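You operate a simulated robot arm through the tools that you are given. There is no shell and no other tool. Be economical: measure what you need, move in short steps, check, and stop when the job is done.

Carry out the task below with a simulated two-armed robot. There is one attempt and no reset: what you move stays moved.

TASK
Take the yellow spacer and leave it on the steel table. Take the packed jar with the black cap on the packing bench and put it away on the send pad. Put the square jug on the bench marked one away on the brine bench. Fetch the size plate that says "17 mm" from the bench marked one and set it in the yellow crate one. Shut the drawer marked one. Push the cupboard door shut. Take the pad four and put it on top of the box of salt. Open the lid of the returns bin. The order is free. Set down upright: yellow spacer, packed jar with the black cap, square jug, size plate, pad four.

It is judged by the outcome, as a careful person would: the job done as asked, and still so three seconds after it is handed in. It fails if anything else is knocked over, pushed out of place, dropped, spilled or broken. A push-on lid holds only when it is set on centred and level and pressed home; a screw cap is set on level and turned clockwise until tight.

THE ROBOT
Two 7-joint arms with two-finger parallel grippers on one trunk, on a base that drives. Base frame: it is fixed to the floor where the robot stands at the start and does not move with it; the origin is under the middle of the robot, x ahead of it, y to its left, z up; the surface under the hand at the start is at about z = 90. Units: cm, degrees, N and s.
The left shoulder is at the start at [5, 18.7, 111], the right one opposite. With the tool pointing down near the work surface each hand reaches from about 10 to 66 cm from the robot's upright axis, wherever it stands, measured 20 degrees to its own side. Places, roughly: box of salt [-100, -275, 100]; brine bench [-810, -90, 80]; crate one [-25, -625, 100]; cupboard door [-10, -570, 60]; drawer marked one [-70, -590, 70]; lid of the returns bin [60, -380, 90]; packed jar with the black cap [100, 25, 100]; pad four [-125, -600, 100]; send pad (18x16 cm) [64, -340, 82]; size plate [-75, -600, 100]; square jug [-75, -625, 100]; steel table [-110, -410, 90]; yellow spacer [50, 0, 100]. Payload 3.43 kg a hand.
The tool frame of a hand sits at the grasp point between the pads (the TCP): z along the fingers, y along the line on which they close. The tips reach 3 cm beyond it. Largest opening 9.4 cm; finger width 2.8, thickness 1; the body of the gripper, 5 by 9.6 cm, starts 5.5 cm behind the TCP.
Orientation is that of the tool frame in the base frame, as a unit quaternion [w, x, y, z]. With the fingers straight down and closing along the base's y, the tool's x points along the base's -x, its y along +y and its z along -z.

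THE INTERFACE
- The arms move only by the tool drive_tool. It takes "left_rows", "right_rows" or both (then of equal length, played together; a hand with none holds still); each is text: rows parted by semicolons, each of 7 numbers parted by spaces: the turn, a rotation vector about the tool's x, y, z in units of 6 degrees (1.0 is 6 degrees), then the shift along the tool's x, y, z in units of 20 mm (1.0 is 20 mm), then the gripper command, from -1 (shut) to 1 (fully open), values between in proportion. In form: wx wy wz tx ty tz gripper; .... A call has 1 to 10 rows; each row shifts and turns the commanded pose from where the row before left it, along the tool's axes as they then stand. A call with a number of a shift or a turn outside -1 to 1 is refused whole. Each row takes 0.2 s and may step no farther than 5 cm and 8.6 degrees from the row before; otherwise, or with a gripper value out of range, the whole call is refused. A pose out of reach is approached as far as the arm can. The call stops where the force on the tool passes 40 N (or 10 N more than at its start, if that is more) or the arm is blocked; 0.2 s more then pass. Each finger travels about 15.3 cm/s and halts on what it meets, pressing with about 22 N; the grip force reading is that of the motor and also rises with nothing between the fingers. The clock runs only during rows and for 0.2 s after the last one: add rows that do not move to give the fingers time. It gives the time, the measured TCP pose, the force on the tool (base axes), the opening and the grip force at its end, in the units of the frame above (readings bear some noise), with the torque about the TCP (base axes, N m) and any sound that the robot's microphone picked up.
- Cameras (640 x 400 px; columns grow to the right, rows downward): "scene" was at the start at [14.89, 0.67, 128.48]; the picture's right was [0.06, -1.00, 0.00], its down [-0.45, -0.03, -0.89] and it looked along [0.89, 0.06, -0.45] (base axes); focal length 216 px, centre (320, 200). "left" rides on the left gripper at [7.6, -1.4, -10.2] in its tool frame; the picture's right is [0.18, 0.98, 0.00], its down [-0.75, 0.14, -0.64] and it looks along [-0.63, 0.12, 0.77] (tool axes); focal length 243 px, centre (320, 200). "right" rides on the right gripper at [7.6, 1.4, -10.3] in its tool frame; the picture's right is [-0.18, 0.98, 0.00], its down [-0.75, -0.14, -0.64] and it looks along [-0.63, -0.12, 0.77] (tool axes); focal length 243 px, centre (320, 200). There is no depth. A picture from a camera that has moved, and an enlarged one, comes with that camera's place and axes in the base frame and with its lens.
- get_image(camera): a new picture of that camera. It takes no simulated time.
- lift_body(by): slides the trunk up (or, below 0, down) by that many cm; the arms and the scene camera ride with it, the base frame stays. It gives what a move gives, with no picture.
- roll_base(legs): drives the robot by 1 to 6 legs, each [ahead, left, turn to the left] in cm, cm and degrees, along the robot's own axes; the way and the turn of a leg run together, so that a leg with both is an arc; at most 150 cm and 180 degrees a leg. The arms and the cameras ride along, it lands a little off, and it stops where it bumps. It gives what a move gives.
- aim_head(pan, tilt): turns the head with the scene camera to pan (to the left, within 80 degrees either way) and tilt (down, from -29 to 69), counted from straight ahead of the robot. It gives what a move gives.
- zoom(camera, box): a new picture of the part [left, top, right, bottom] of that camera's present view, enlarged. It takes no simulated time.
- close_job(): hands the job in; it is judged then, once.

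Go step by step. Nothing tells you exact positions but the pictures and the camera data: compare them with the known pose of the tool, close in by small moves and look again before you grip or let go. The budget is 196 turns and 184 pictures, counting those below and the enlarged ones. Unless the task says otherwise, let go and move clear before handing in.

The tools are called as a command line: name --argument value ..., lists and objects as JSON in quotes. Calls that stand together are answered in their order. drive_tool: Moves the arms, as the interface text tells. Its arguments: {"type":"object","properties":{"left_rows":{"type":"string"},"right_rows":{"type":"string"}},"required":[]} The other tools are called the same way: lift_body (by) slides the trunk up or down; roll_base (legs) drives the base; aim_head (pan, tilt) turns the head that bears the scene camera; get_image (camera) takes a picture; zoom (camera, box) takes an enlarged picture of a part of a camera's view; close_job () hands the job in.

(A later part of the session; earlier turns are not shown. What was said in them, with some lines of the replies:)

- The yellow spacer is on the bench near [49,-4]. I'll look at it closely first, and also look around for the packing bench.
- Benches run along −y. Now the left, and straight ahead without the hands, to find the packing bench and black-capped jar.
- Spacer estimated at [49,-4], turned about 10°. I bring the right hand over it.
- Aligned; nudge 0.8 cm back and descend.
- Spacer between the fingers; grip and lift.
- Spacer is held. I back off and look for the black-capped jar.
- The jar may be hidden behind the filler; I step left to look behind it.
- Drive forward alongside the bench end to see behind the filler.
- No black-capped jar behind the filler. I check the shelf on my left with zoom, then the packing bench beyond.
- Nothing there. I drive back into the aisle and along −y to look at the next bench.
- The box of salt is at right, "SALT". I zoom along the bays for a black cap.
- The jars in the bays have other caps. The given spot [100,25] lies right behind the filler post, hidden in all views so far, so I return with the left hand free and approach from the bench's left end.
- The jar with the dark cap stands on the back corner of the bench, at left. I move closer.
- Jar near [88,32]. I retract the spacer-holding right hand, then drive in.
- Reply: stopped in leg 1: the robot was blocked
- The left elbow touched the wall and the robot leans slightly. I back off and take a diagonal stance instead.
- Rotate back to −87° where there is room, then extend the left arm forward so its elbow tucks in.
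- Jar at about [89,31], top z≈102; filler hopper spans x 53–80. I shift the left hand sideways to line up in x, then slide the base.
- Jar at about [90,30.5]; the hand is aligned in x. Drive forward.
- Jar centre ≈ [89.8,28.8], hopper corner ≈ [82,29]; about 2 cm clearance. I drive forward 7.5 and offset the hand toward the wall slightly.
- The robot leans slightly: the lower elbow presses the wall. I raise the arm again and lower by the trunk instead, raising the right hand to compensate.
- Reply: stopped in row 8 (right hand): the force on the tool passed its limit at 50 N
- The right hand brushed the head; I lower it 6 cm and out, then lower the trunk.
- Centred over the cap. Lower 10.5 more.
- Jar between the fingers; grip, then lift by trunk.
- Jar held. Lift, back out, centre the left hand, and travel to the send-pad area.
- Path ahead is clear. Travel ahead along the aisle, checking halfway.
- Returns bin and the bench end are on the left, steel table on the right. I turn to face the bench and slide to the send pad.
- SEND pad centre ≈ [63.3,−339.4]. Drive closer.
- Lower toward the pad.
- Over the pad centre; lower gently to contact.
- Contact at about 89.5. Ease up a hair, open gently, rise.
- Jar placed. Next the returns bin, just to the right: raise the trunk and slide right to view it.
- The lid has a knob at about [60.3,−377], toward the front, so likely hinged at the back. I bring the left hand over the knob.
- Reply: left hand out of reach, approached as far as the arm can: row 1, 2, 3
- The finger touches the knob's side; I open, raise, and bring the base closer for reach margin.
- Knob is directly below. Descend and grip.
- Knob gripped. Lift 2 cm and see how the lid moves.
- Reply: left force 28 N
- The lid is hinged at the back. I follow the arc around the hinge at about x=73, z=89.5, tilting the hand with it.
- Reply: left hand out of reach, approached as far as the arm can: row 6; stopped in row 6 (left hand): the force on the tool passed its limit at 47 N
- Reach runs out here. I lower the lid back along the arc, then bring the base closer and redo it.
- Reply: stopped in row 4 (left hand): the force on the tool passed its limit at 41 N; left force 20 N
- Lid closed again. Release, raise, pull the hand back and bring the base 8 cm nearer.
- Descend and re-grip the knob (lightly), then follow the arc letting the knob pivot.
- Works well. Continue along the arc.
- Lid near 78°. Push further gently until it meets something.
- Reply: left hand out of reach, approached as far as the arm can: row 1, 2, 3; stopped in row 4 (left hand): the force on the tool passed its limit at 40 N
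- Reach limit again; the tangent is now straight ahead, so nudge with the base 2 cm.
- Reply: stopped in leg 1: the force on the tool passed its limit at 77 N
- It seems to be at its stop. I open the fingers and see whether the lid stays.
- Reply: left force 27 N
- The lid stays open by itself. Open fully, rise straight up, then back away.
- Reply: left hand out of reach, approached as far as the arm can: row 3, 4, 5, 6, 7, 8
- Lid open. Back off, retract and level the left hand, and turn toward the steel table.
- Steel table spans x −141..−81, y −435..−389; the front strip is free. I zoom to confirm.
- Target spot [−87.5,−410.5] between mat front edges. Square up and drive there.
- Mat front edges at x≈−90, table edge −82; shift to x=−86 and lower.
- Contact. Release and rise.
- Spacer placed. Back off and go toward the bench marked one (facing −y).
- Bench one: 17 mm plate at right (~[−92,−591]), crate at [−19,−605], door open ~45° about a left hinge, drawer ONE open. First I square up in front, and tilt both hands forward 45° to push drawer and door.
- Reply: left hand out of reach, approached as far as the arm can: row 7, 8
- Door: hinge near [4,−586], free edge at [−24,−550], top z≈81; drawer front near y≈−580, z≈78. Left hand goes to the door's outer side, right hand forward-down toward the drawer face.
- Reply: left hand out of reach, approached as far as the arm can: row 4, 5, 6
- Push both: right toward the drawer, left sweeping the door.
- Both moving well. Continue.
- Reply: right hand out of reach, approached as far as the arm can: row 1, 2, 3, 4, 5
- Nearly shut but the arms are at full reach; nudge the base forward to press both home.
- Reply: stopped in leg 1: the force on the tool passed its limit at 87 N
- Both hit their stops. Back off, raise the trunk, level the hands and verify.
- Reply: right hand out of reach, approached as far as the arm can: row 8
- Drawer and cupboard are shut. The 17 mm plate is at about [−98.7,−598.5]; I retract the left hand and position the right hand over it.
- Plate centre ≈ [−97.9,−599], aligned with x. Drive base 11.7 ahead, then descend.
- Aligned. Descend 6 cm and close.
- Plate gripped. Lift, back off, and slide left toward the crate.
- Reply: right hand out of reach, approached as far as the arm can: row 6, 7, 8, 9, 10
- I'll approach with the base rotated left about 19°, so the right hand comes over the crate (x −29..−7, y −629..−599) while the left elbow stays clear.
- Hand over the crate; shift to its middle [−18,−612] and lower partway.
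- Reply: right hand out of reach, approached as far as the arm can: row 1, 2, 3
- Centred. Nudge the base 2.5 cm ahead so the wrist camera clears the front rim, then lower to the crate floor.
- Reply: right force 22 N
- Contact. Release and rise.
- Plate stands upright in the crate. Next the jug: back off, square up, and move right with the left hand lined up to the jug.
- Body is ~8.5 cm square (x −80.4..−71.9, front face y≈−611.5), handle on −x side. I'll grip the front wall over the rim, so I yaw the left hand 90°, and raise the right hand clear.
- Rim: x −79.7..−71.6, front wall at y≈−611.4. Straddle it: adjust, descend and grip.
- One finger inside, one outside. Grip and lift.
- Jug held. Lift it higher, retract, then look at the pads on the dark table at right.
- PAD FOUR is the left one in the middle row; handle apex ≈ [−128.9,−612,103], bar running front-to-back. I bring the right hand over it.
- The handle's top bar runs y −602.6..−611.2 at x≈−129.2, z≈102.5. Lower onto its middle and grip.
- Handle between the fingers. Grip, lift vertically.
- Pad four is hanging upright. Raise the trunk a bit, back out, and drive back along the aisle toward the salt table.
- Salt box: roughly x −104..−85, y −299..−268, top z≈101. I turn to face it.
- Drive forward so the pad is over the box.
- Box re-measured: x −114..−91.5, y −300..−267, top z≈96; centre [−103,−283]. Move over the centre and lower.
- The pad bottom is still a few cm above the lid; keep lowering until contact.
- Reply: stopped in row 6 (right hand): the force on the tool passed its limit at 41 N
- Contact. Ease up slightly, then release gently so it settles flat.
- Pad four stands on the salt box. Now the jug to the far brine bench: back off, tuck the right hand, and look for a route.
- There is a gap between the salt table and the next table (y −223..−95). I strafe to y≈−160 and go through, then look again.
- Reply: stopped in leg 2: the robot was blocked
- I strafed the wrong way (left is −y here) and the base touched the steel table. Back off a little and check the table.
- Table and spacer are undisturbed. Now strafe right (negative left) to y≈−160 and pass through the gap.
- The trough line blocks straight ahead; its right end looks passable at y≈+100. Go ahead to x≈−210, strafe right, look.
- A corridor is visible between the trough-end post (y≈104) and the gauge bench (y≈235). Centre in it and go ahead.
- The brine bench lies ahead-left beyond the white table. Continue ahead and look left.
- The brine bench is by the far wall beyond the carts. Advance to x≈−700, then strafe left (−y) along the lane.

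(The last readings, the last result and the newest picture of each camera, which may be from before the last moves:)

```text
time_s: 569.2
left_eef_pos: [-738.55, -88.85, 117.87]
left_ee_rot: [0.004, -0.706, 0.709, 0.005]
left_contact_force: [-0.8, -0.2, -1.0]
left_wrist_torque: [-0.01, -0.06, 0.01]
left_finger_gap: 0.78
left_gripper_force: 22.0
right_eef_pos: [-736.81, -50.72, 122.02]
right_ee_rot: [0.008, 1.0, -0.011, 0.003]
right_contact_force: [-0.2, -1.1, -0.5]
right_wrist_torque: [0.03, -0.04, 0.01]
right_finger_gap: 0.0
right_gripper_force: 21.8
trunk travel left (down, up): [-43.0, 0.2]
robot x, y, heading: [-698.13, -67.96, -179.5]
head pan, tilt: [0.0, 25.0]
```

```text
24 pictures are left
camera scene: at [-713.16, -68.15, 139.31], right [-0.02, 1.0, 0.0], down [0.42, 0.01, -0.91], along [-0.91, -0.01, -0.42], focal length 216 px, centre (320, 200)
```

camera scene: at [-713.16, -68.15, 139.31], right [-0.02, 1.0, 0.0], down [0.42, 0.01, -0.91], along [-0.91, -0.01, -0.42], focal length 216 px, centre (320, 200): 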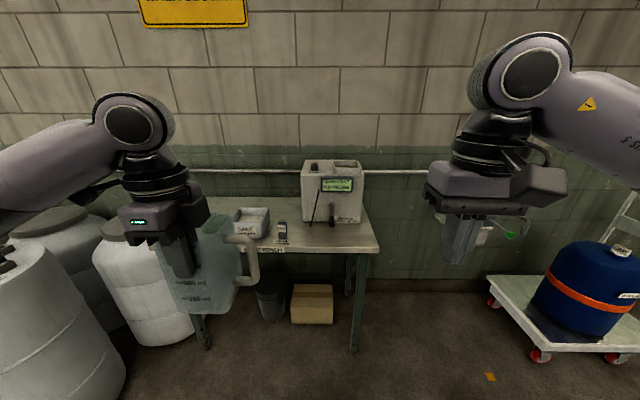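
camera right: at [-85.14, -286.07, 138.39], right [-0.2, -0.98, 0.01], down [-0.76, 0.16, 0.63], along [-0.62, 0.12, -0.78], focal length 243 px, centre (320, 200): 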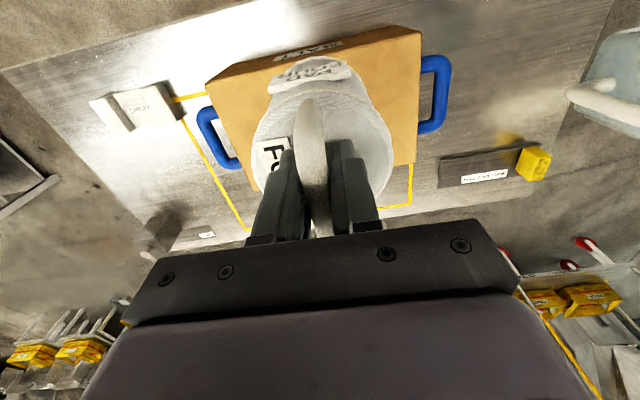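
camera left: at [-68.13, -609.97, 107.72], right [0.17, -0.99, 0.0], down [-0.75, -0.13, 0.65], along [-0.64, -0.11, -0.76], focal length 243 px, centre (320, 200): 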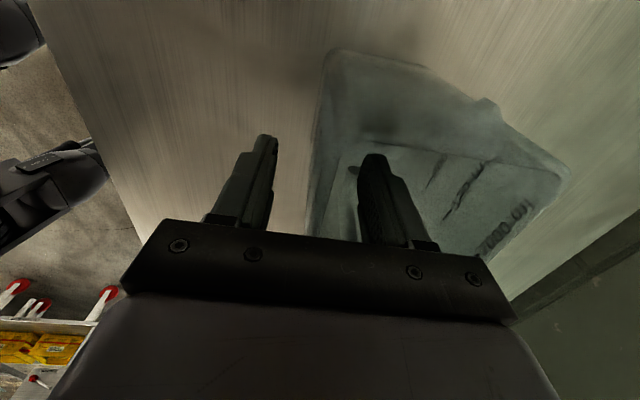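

zoom --camera "scene" --box '[180, 150, 400, 290]'

```text
2.86 times, centred on (290, 220) of scene
camera zoom: at [-713.16, -68.15, 139.31], right [-0.02, 1.0, 0.0], down [0.42, 0.01, -0.91], along [-0.91, -0.01, -0.42], focal length 616 px, centre (406, 143)
```

zoom: 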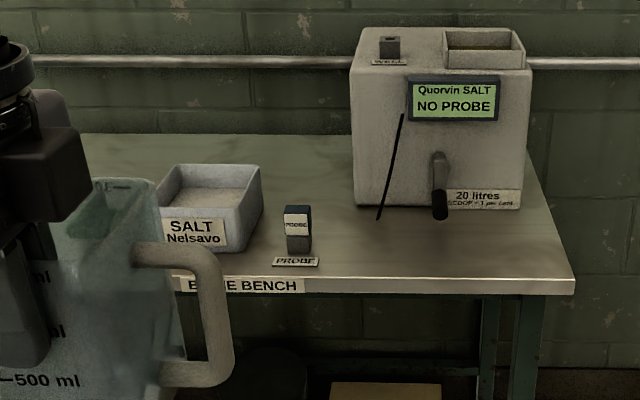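

Free spot: front-right of the brine bench, right of the dispenser's tap (y≈−53.5, x≈−800). Handle points right. I move over there.

roll_base --legs '[[0, -35.5, -0.5], [45, 0, 0]]'

aim_head --pan 10 --tilt 38

get_image --camera "scene"

```text
time_s: 575.2
left_eef_pos: [-783.81, -54.31, 117.8]
left_ee_rot: [0.004, -0.707, 0.707, 0.004]
left_contact_force: [0.4, 0.2, -0.8]
left_wrist_torque: [-0.02, -0.08, 0.05]
left_finger_gap: 0.8
left_gripper_force: 22.0
right_eef_pos: [-782.27, -16.03, 121.9]
right_ee_rot: [0.008, 1.0, -0.008, 0.002]
right_contact_force: [-0.3, 0.2, -0.3]
right_wrist_torque: [0.0, -0.01, -0.03]
right_finger_gap: 0.03
right_gripper_force: 22.6
trunk travel left (down, up): [-43.0, 0.2]
robot x, y, heading: [-743.55, -33.08, -179.1]
head pan, tilt: [0.0, 25.0]
```

```text
time_s: 575.9
left_eef_pos: [-783.78, -54.09, 117.75]
left_ee_rot: [0.004, -0.707, 0.708, 0.005]
left_contact_force: [0.2, 0.4, -1.0]
left_wrist_torque: [-0.02, -0.07, 0.0]
left_finger_gap: 0.77
left_gripper_force: 22.0
right_eef_pos: [-782.21, -15.96, 122.09]
right_ee_rot: [0.008, 1.0, -0.009, 0.002]
right_contact_force: [-0.3, -0.8, 0.5]
right_wrist_torque: [0.0, -0.02, 0.0]
right_finger_gap: 0.0
right_gripper_force: 22.0
trunk travel left (down, up): [-43.0, 0.2]
robot x, y, heading: [-743.31, -33.11, -178.9]
head pan, tilt: [10.0, 38.0]
```

```text
22 pictures are left
camera scene: at [-757.8, -34.92, 137.28], right [-0.19, 0.98, 0.0], down [0.6, 0.12, -0.79], along [-0.77, -0.15, -0.62], focal length 216 px, centre (320, 200)
```

scene: 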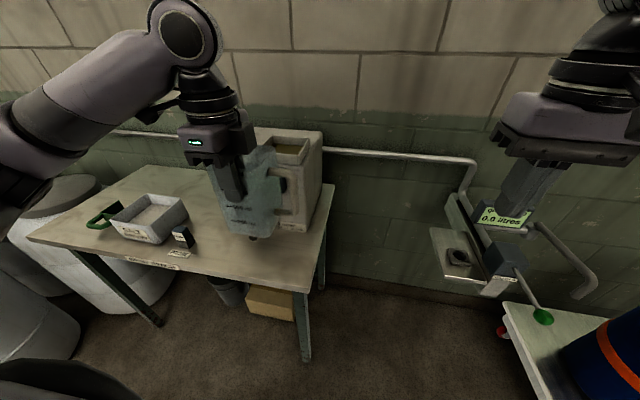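

Retract the right hand (there's a wall fixture near it), then bring the jug over the spot and lower by the trunk.

drive_tool --right_rows "0 0 0 1 0 0 -1;0 0 0 1 0 0 -1;0 0 0 1 0 0 -1;0 0 0 1 0 0 -1;0 0 0 1 0 0 -1;0 0 0 1 0 0 -1" --left_rows "0 0 0 0 0.31 0 -1;0 0 0 0 0.31 0 -1;0 0 0 0 0.31 0 -1;0 0 0 0 0.31 0 -1;0 0 0 0 0.31 0 -1;0 0 0 0 0.31 0 -1"

roll_base --legs '[[9, 0, -0.9]]'

lift_body --by -19

get_image --camera "scene"

```text
time_s: 577.3
left_eef_pos: [-787.45, -54.09, 117.87]
left_ee_rot: [0.004, -0.706, 0.708, 0.004]
left_contact_force: [0.5, 1.0, -1.9]
left_wrist_torque: [0.0, -0.07, 0.0]
left_finger_gap: 0.8
left_gripper_force: 21.9
right_eef_pos: [-770.17, -16.15, 121.87]
right_ee_rot: [0.008, 1.0, -0.009, 0.002]
right_contact_force: [-0.1, -0.4, -1.2]
right_wrist_torque: [0.01, 0.0, 0.01]
right_finger_gap: 0.0
right_gripper_force: 22.1
trunk travel left (down, up): [-43.0, 0.2]
robot x, y, heading: [-743.32, -33.1, -178.8]
head pan, tilt: [10.0, 38.0]
```

```text
time_s: 578.5
left_eef_pos: [-796.65, -53.64, 117.96]
left_ee_rot: [0.003, -0.702, 0.713, 0.004]
left_contact_force: [6.1, 1.0, -1.4]
left_wrist_torque: [-0.05, -0.74, 0.32]
left_finger_gap: 1.0
left_gripper_force: 22.1
right_eef_pos: [-778.78, -15.86, 122.08]
right_ee_rot: [0.009, 1.0, -0.016, 0.002]
right_contact_force: [-0.5, 1.1, 0.0]
right_wrist_torque: [0.02, 0.03, 0.03]
right_finger_gap: 0.03
right_gripper_force: 22.1
trunk travel left (down, up): [-43.0, 0.2]
robot x, y, heading: [-752.38, -33.15, -179.7]
head pan, tilt: [10.0, 38.0]
```

```text
time_s: 579.7
left_eef_pos: [-796.04, -53.44, 107.12]
left_ee_rot: [0.006, -0.698, 0.716, 0.001]
left_contact_force: [23.9, 1.9, -4.8]
left_wrist_torque: [-0.04, -0.35, 0.44]
left_finger_gap: 0.88
left_gripper_force: 21.9
right_eef_pos: [-778.58, -15.82, 111.4]
right_ee_rot: [0.009, 1.0, -0.016, 0.001]
right_contact_force: [0.1, -0.3, -0.2]
right_wrist_torque: [0.0, 0.02, 0.01]
right_finger_gap: 0.0
right_gripper_force: 22.2
trunk travel left (down, up): [-32.3, 10.9]
robot x, y, heading: [-752.37, -32.98, -179.6]
head pan, tilt: [10.0, 38.0]
stopped: the force on the tool passed its limit at 44 N (the readings are from after the stop); the commanded pose is now the measured one
```

```text
21 pictures are left
camera scene: at [-766.4, -34.83, 126.47], right [-0.18, 0.98, 0.0], down [0.6, 0.11, -0.79], along [-0.78, -0.14, -0.61], focal length 216 px, centre (320, 200)
```

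scene: 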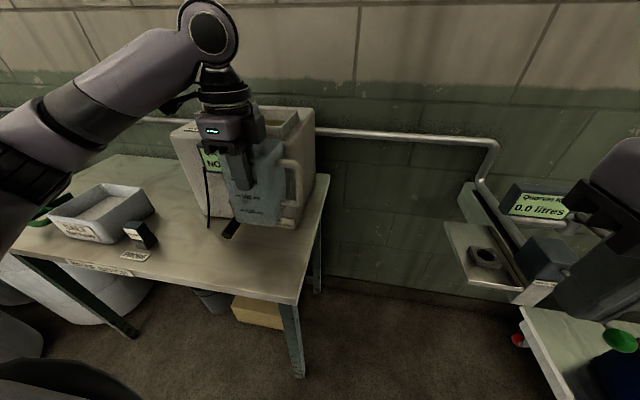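

The jug touches the dispenser's front. Back off 6 cm and reassess.

roll_base --legs '[[-6, 0, 0]]'

zoom --camera "scene" --box '[140, 80, 360, 300]'

```text
time_s: 580.6
left_eef_pos: [-790.47, -53.5, 107.28]
left_ee_rot: [0.005, -0.7, 0.714, 0.003]
left_contact_force: [0.4, -0.2, -0.2]
left_wrist_torque: [-0.02, -0.06, -0.03]
left_finger_gap: 0.81
left_gripper_force: 22.0
right_eef_pos: [-772.75, -15.81, 111.42]
right_ee_rot: [0.008, 1.0, -0.016, 0.001]
right_contact_force: [0.2, 0.4, 0.0]
right_wrist_torque: [-0.01, 0.02, 0.04]
right_finger_gap: 0.0
right_gripper_force: 22.2
trunk travel left (down, up): [-32.3, 10.9]
robot x, y, heading: [-746.13, -33.18, -179.5]
head pan, tilt: [10.0, 38.0]
```

```text
1.82 times, centred on (250, 190) of scene
camera zoom: at [-760.68, -34.8, 126.54], right [-0.18, 0.98, 0.0], down [0.61, 0.11, -0.79], along [-0.78, -0.14, -0.62], focal length 392 px, centre (447, 218)
```

zoom: 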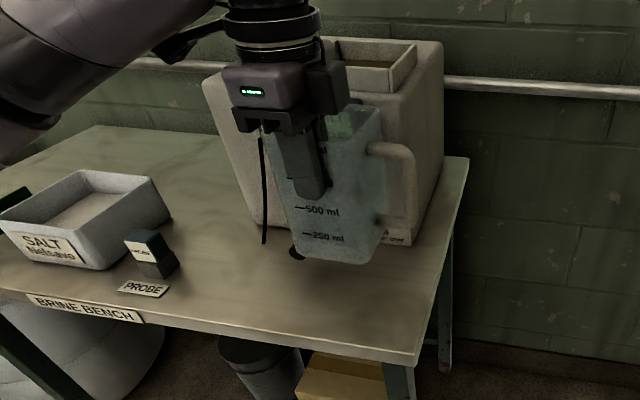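

Current position (jug x −790..−799) is in the clear between front edge and dispenser. Lower by trunk, then gently.

lift_body --by -9.5

drive_tool --left_rows "0 0 0 0 0 0.25 -1;0 0 0 0 0 0.25 -1;0 0 0 0 0 0.15 -1;0 0 0 0 0 0.15 -1;0 0 0 0 0 0.15 -1;0 0 0 0 0 0.15 -1;0 0 0 0 0 0 -1"

zoom --camera "scene" --box '[140, 80, 360, 300]'

```text
time_s: 581.9
left_eef_pos: [-790.41, -53.62, 97.87]
left_ee_rot: [0.006, -0.7, 0.714, 0.002]
left_contact_force: [-0.2, -0.5, -2.5]
left_wrist_torque: [-0.03, -0.04, 0.02]
left_finger_gap: 0.8
left_gripper_force: 21.6
right_eef_pos: [-772.78, -15.86, 101.8]
right_ee_rot: [0.008, 1.0, -0.016, 0.003]
right_contact_force: [0.3, 0.4, -0.4]
right_wrist_torque: [-0.01, -0.04, 0.02]
right_finger_gap: 0.0
right_gripper_force: 21.9
trunk travel left (down, up): [-22.8, 20.4]
robot x, y, heading: [-746.52, -33.24, -179.7]
head pan, tilt: [10.0, 38.0]
```

```text
time_s: 583.5
left_eef_pos: [-790.3, -53.65, 95.55]
left_ee_rot: [0.007, -0.701, 0.714, 0.003]
left_contact_force: [0.6, 0.7, -1.6]
left_wrist_torque: [-0.04, -0.07, -0.01]
left_finger_gap: 0.81
left_gripper_force: 22.0
right_eef_pos: [-772.75, -15.74, 101.85]
right_ee_rot: [0.007, 1.0, -0.016, 0.002]
right_contact_force: [0.2, -0.4, -0.4]
right_wrist_torque: [-0.01, 0.02, 0.04]
right_finger_gap: 0.0
right_gripper_force: 21.9
trunk travel left (down, up): [-22.8, 20.4]
robot x, y, heading: [-746.36, -33.38, -179.7]
head pan, tilt: [10.0, 38.0]
```

```text
1.82 times, centred on (250, 190) of scene
camera zoom: at [-760.76, -34.8, 117.03], right [-0.18, 0.98, 0.0], down [0.61, 0.11, -0.79], along [-0.78, -0.14, -0.62], focal length 392 px, centre (447, 218)
```

zoom: 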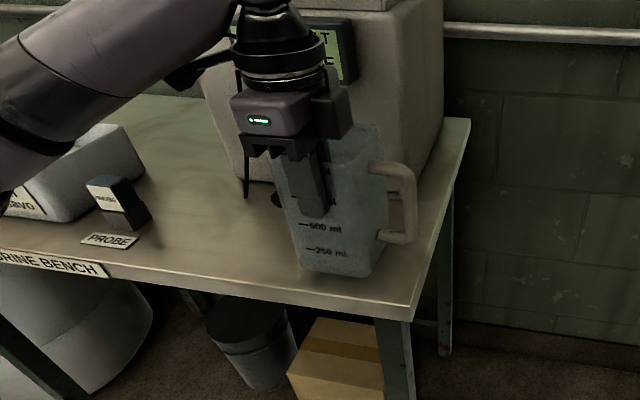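

Shift 1.8 cm inward for margin and keep lowering to contact.

drive_tool --left_rows "0 0 0 0 0.45 0 -1;0 0 0 0 0.45 0 -1;0 0 0 0 0 0.15 -1;0 0 0 0 0 0.15 -1;0 0 0 0 0 0.15 -1;0 0 0 0 0 0.15 -1;0 0 0 0 0 0.15 -1;0 0 0 0 0 0.15 -1;0 0 0 0 0 0 -1"

zoom --camera "scene" --box '[200, 120, 360, 280]'

```text
time_s: 585.5
left_eef_pos: [-792.32, -53.26, 93.92]
left_ee_rot: [0.005, -0.7, 0.714, 0.003]
left_contact_force: [0.1, -1.2, 19.9]
left_wrist_torque: [0.04, 0.2, 0.04]
left_finger_gap: 0.82
left_gripper_force: 21.8
right_eef_pos: [-772.78, -15.74, 102.01]
right_ee_rot: [0.009, 1.0, -0.017, 0.001]
right_contact_force: [-0.4, -0.2, 0.4]
right_wrist_torque: [0.0, -0.03, 0.02]
right_finger_gap: 0.0
right_gripper_force: 22.2
trunk travel left (down, up): [-22.8, 20.4]
robot x, y, heading: [-746.27, -33.49, -179.7]
head pan, tilt: [10.0, 38.0]
```

```text
2.50 times, centred on (280, 200) of scene
camera zoom: at [-760.63, -34.75, 117.06], right [-0.18, 0.98, 0.0], down [0.6, 0.11, -0.79], along [-0.78, -0.14, -0.61], focal length 539 px, centre (420, 200)
```

zoom: 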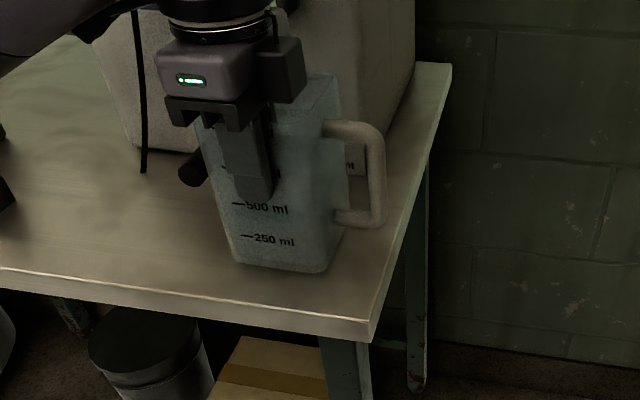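

On the bench. Ease, open, and rise straight up.

drive_tool --left_rows "0 0 0 0 0 -0.1 -1;0 0 0 0 0 0 -0.75;0 0 0 0 0 0 -0.4;0 0 0 0 0 0 -0.1;0 0 0 0 0 0 -0.1;0 0 0 0 0 -0.5 -0.1;0 0 0 0 0 -0.7 -0.1;0 0 0 0 0 -1 -0.1;0 0 0 0 0 -1 -0.1;0 0 0 0 0 -1 -0.1"

get_image --camera "scene"

```text
time_s: 587.7
left_eef_pos: [-792.18, -53.6, 102.36]
left_ee_rot: [0.007, -0.7, 0.714, 0.002]
left_contact_force: [-0.8, -0.6, 0.2]
left_wrist_torque: [0.02, 0.05, -0.01]
left_finger_gap: 4.23
left_gripper_force: 0.1
right_eef_pos: [-772.84, -15.85, 101.88]
right_ee_rot: [0.008, 1.0, -0.015, 0.003]
right_contact_force: [-0.2, -0.1, -0.6]
right_wrist_torque: [0.0, -0.01, -0.01]
right_finger_gap: 0.02
right_gripper_force: 22.3
trunk travel left (down, up): [-22.8, 20.4]
robot x, y, heading: [-746.07, -33.38, -179.7]
head pan, tilt: [10.0, 38.0]
```

```text
17 pictures are left
camera scene: at [-760.74, -34.79, 117.03], right [-0.18, 0.98, 0.0], down [0.61, 0.11, -0.79], along [-0.78, -0.14, -0.62], focal length 216 px, centre (320, 200)
```

scene: 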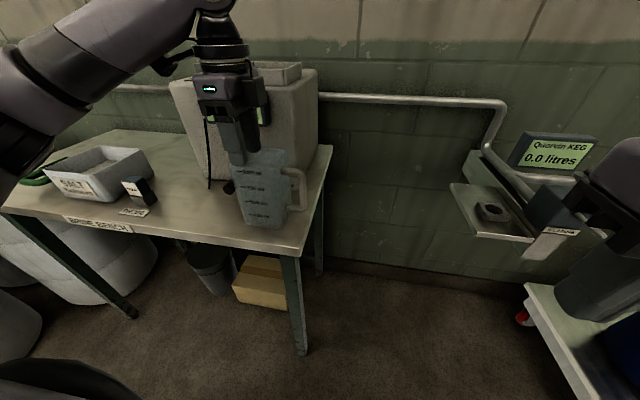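

Rise by the trunk, back away, and check finally.

lift_body --by 15

roll_base --legs '[[-30, 0, 0]]'

aim_head --pan 15 --tilt 25

zoom --camera "scene" --box '[160, 130, 480, 330]'

```text
time_s: 589.5
left_eef_pos: [-792.26, -53.51, 117.37]
left_ee_rot: [0.005, -0.7, 0.714, 0.002]
left_contact_force: [0.3, 0.5, 0.0]
left_wrist_torque: [0.06, 0.01, 0.02]
left_finger_gap: 4.24
left_gripper_force: 0.0
right_eef_pos: [-772.9, -15.69, 116.82]
right_ee_rot: [0.008, 1.0, -0.016, 0.002]
right_contact_force: [0.9, 0.6, -0.4]
right_wrist_torque: [-0.03, -0.03, -0.01]
right_finger_gap: 0.0
right_gripper_force: 21.7
trunk travel left (down, up): [-37.8, 5.4]
robot x, y, heading: [-746.29, -33.16, -179.8]
head pan, tilt: [10.0, 38.0]
```

```text
time_s: 591.5
left_eef_pos: [-762.75, -53.26, 117.33]
left_ee_rot: [0.005, -0.698, 0.716, 0.004]
left_contact_force: [0.4, 0.9, 0.5]
left_wrist_torque: [-0.01, -0.01, -0.02]
left_finger_gap: 4.22
left_gripper_force: 0.0
right_eef_pos: [-743.14, -15.61, 116.89]
right_ee_rot: [0.008, 1.0, -0.019, 0.003]
right_contact_force: [0.0, 0.8, 0.4]
right_wrist_torque: [0.01, 0.03, -0.02]
right_finger_gap: 0.01
right_gripper_force: 21.8
trunk travel left (down, up): [-37.8, 5.4]
robot x, y, heading: [-716.71, -33.25, 180.1]
head pan, tilt: [10.0, 38.0]
```

```text
time_s: 592.2
left_eef_pos: [-762.77, -53.21, 117.33]
left_ee_rot: [0.007, -0.698, 0.716, 0.002]
left_contact_force: [0.6, 1.0, 0.0]
left_wrist_torque: [0.01, -0.02, 0.01]
left_finger_gap: 4.23
left_gripper_force: 0.0
right_eef_pos: [-743.19, -15.72, 116.76]
right_ee_rot: [0.008, 1.0, -0.018, 0.002]
right_contact_force: [0.1, 0.0, -0.2]
right_wrist_torque: [-0.01, 0.01, -0.01]
right_finger_gap: 0.0
right_gripper_force: 21.8
trunk travel left (down, up): [-37.8, 5.4]
robot x, y, heading: [-717.06, -33.08, 179.9]
head pan, tilt: [15.0, 25.0]
```

```text
2.00 times, centred on (320, 230) of scene
camera zoom: at [-731.6, -35.56, 134.06], right [-0.26, 0.97, 0.0], down [0.41, 0.11, -0.91], along [-0.88, -0.23, -0.42], focal length 432 px, centre (320, 140)
```

zoom: 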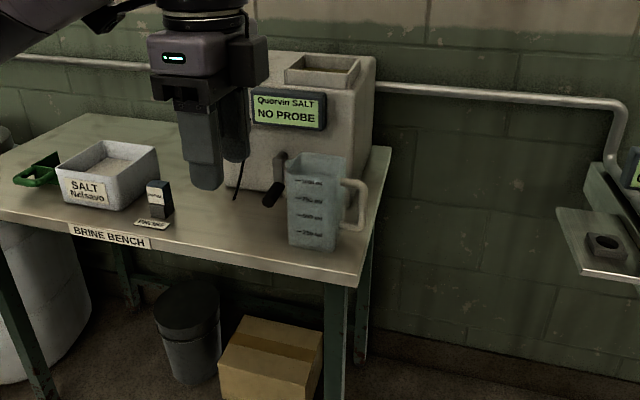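

The jug stands upright on the brine bench, clear of the hands, and the other seven jobs were checked as I finished each one. I'm handing in now.

close_job

```text
The job is handed in.
```

I finished all eight tasks and handed the job in; I checked each one by camera as I did it, but did not go back for a last look.

- **Yellow spacer:** it stands on the front strip of the steel table.
- **Packed jar with the black cap:** it stands upright on the send pad.
- **Square jug:** it stands upright on the brine bench, to the right of the salt dispenser's tap.
- **17 mm size plate:** it stands upright inside crate one.
- **Drawer one and cupboard door:** both were pushed until they met their stops.
- **Pad four:** it stands on top of the box of salt.
- **Returns bin lid:** it stayed open by itself at roughly 80 degrees after I let go.

There were a few bumps along the way:

- **Wall:** the left elbow leaned on the wall beside the filler.
- **Robot's head:** the right hand brushed the robot's own head while it held the spacer.
- **Steel table:** the base touched the steel table once. The spacer and table looked undisturbed afterwards.
- **Salt dispenser:** the jug pressed against the front of the dispenser on the brine bench with a few kilograms of force before I backed it off. I saw no change in the dispenser.
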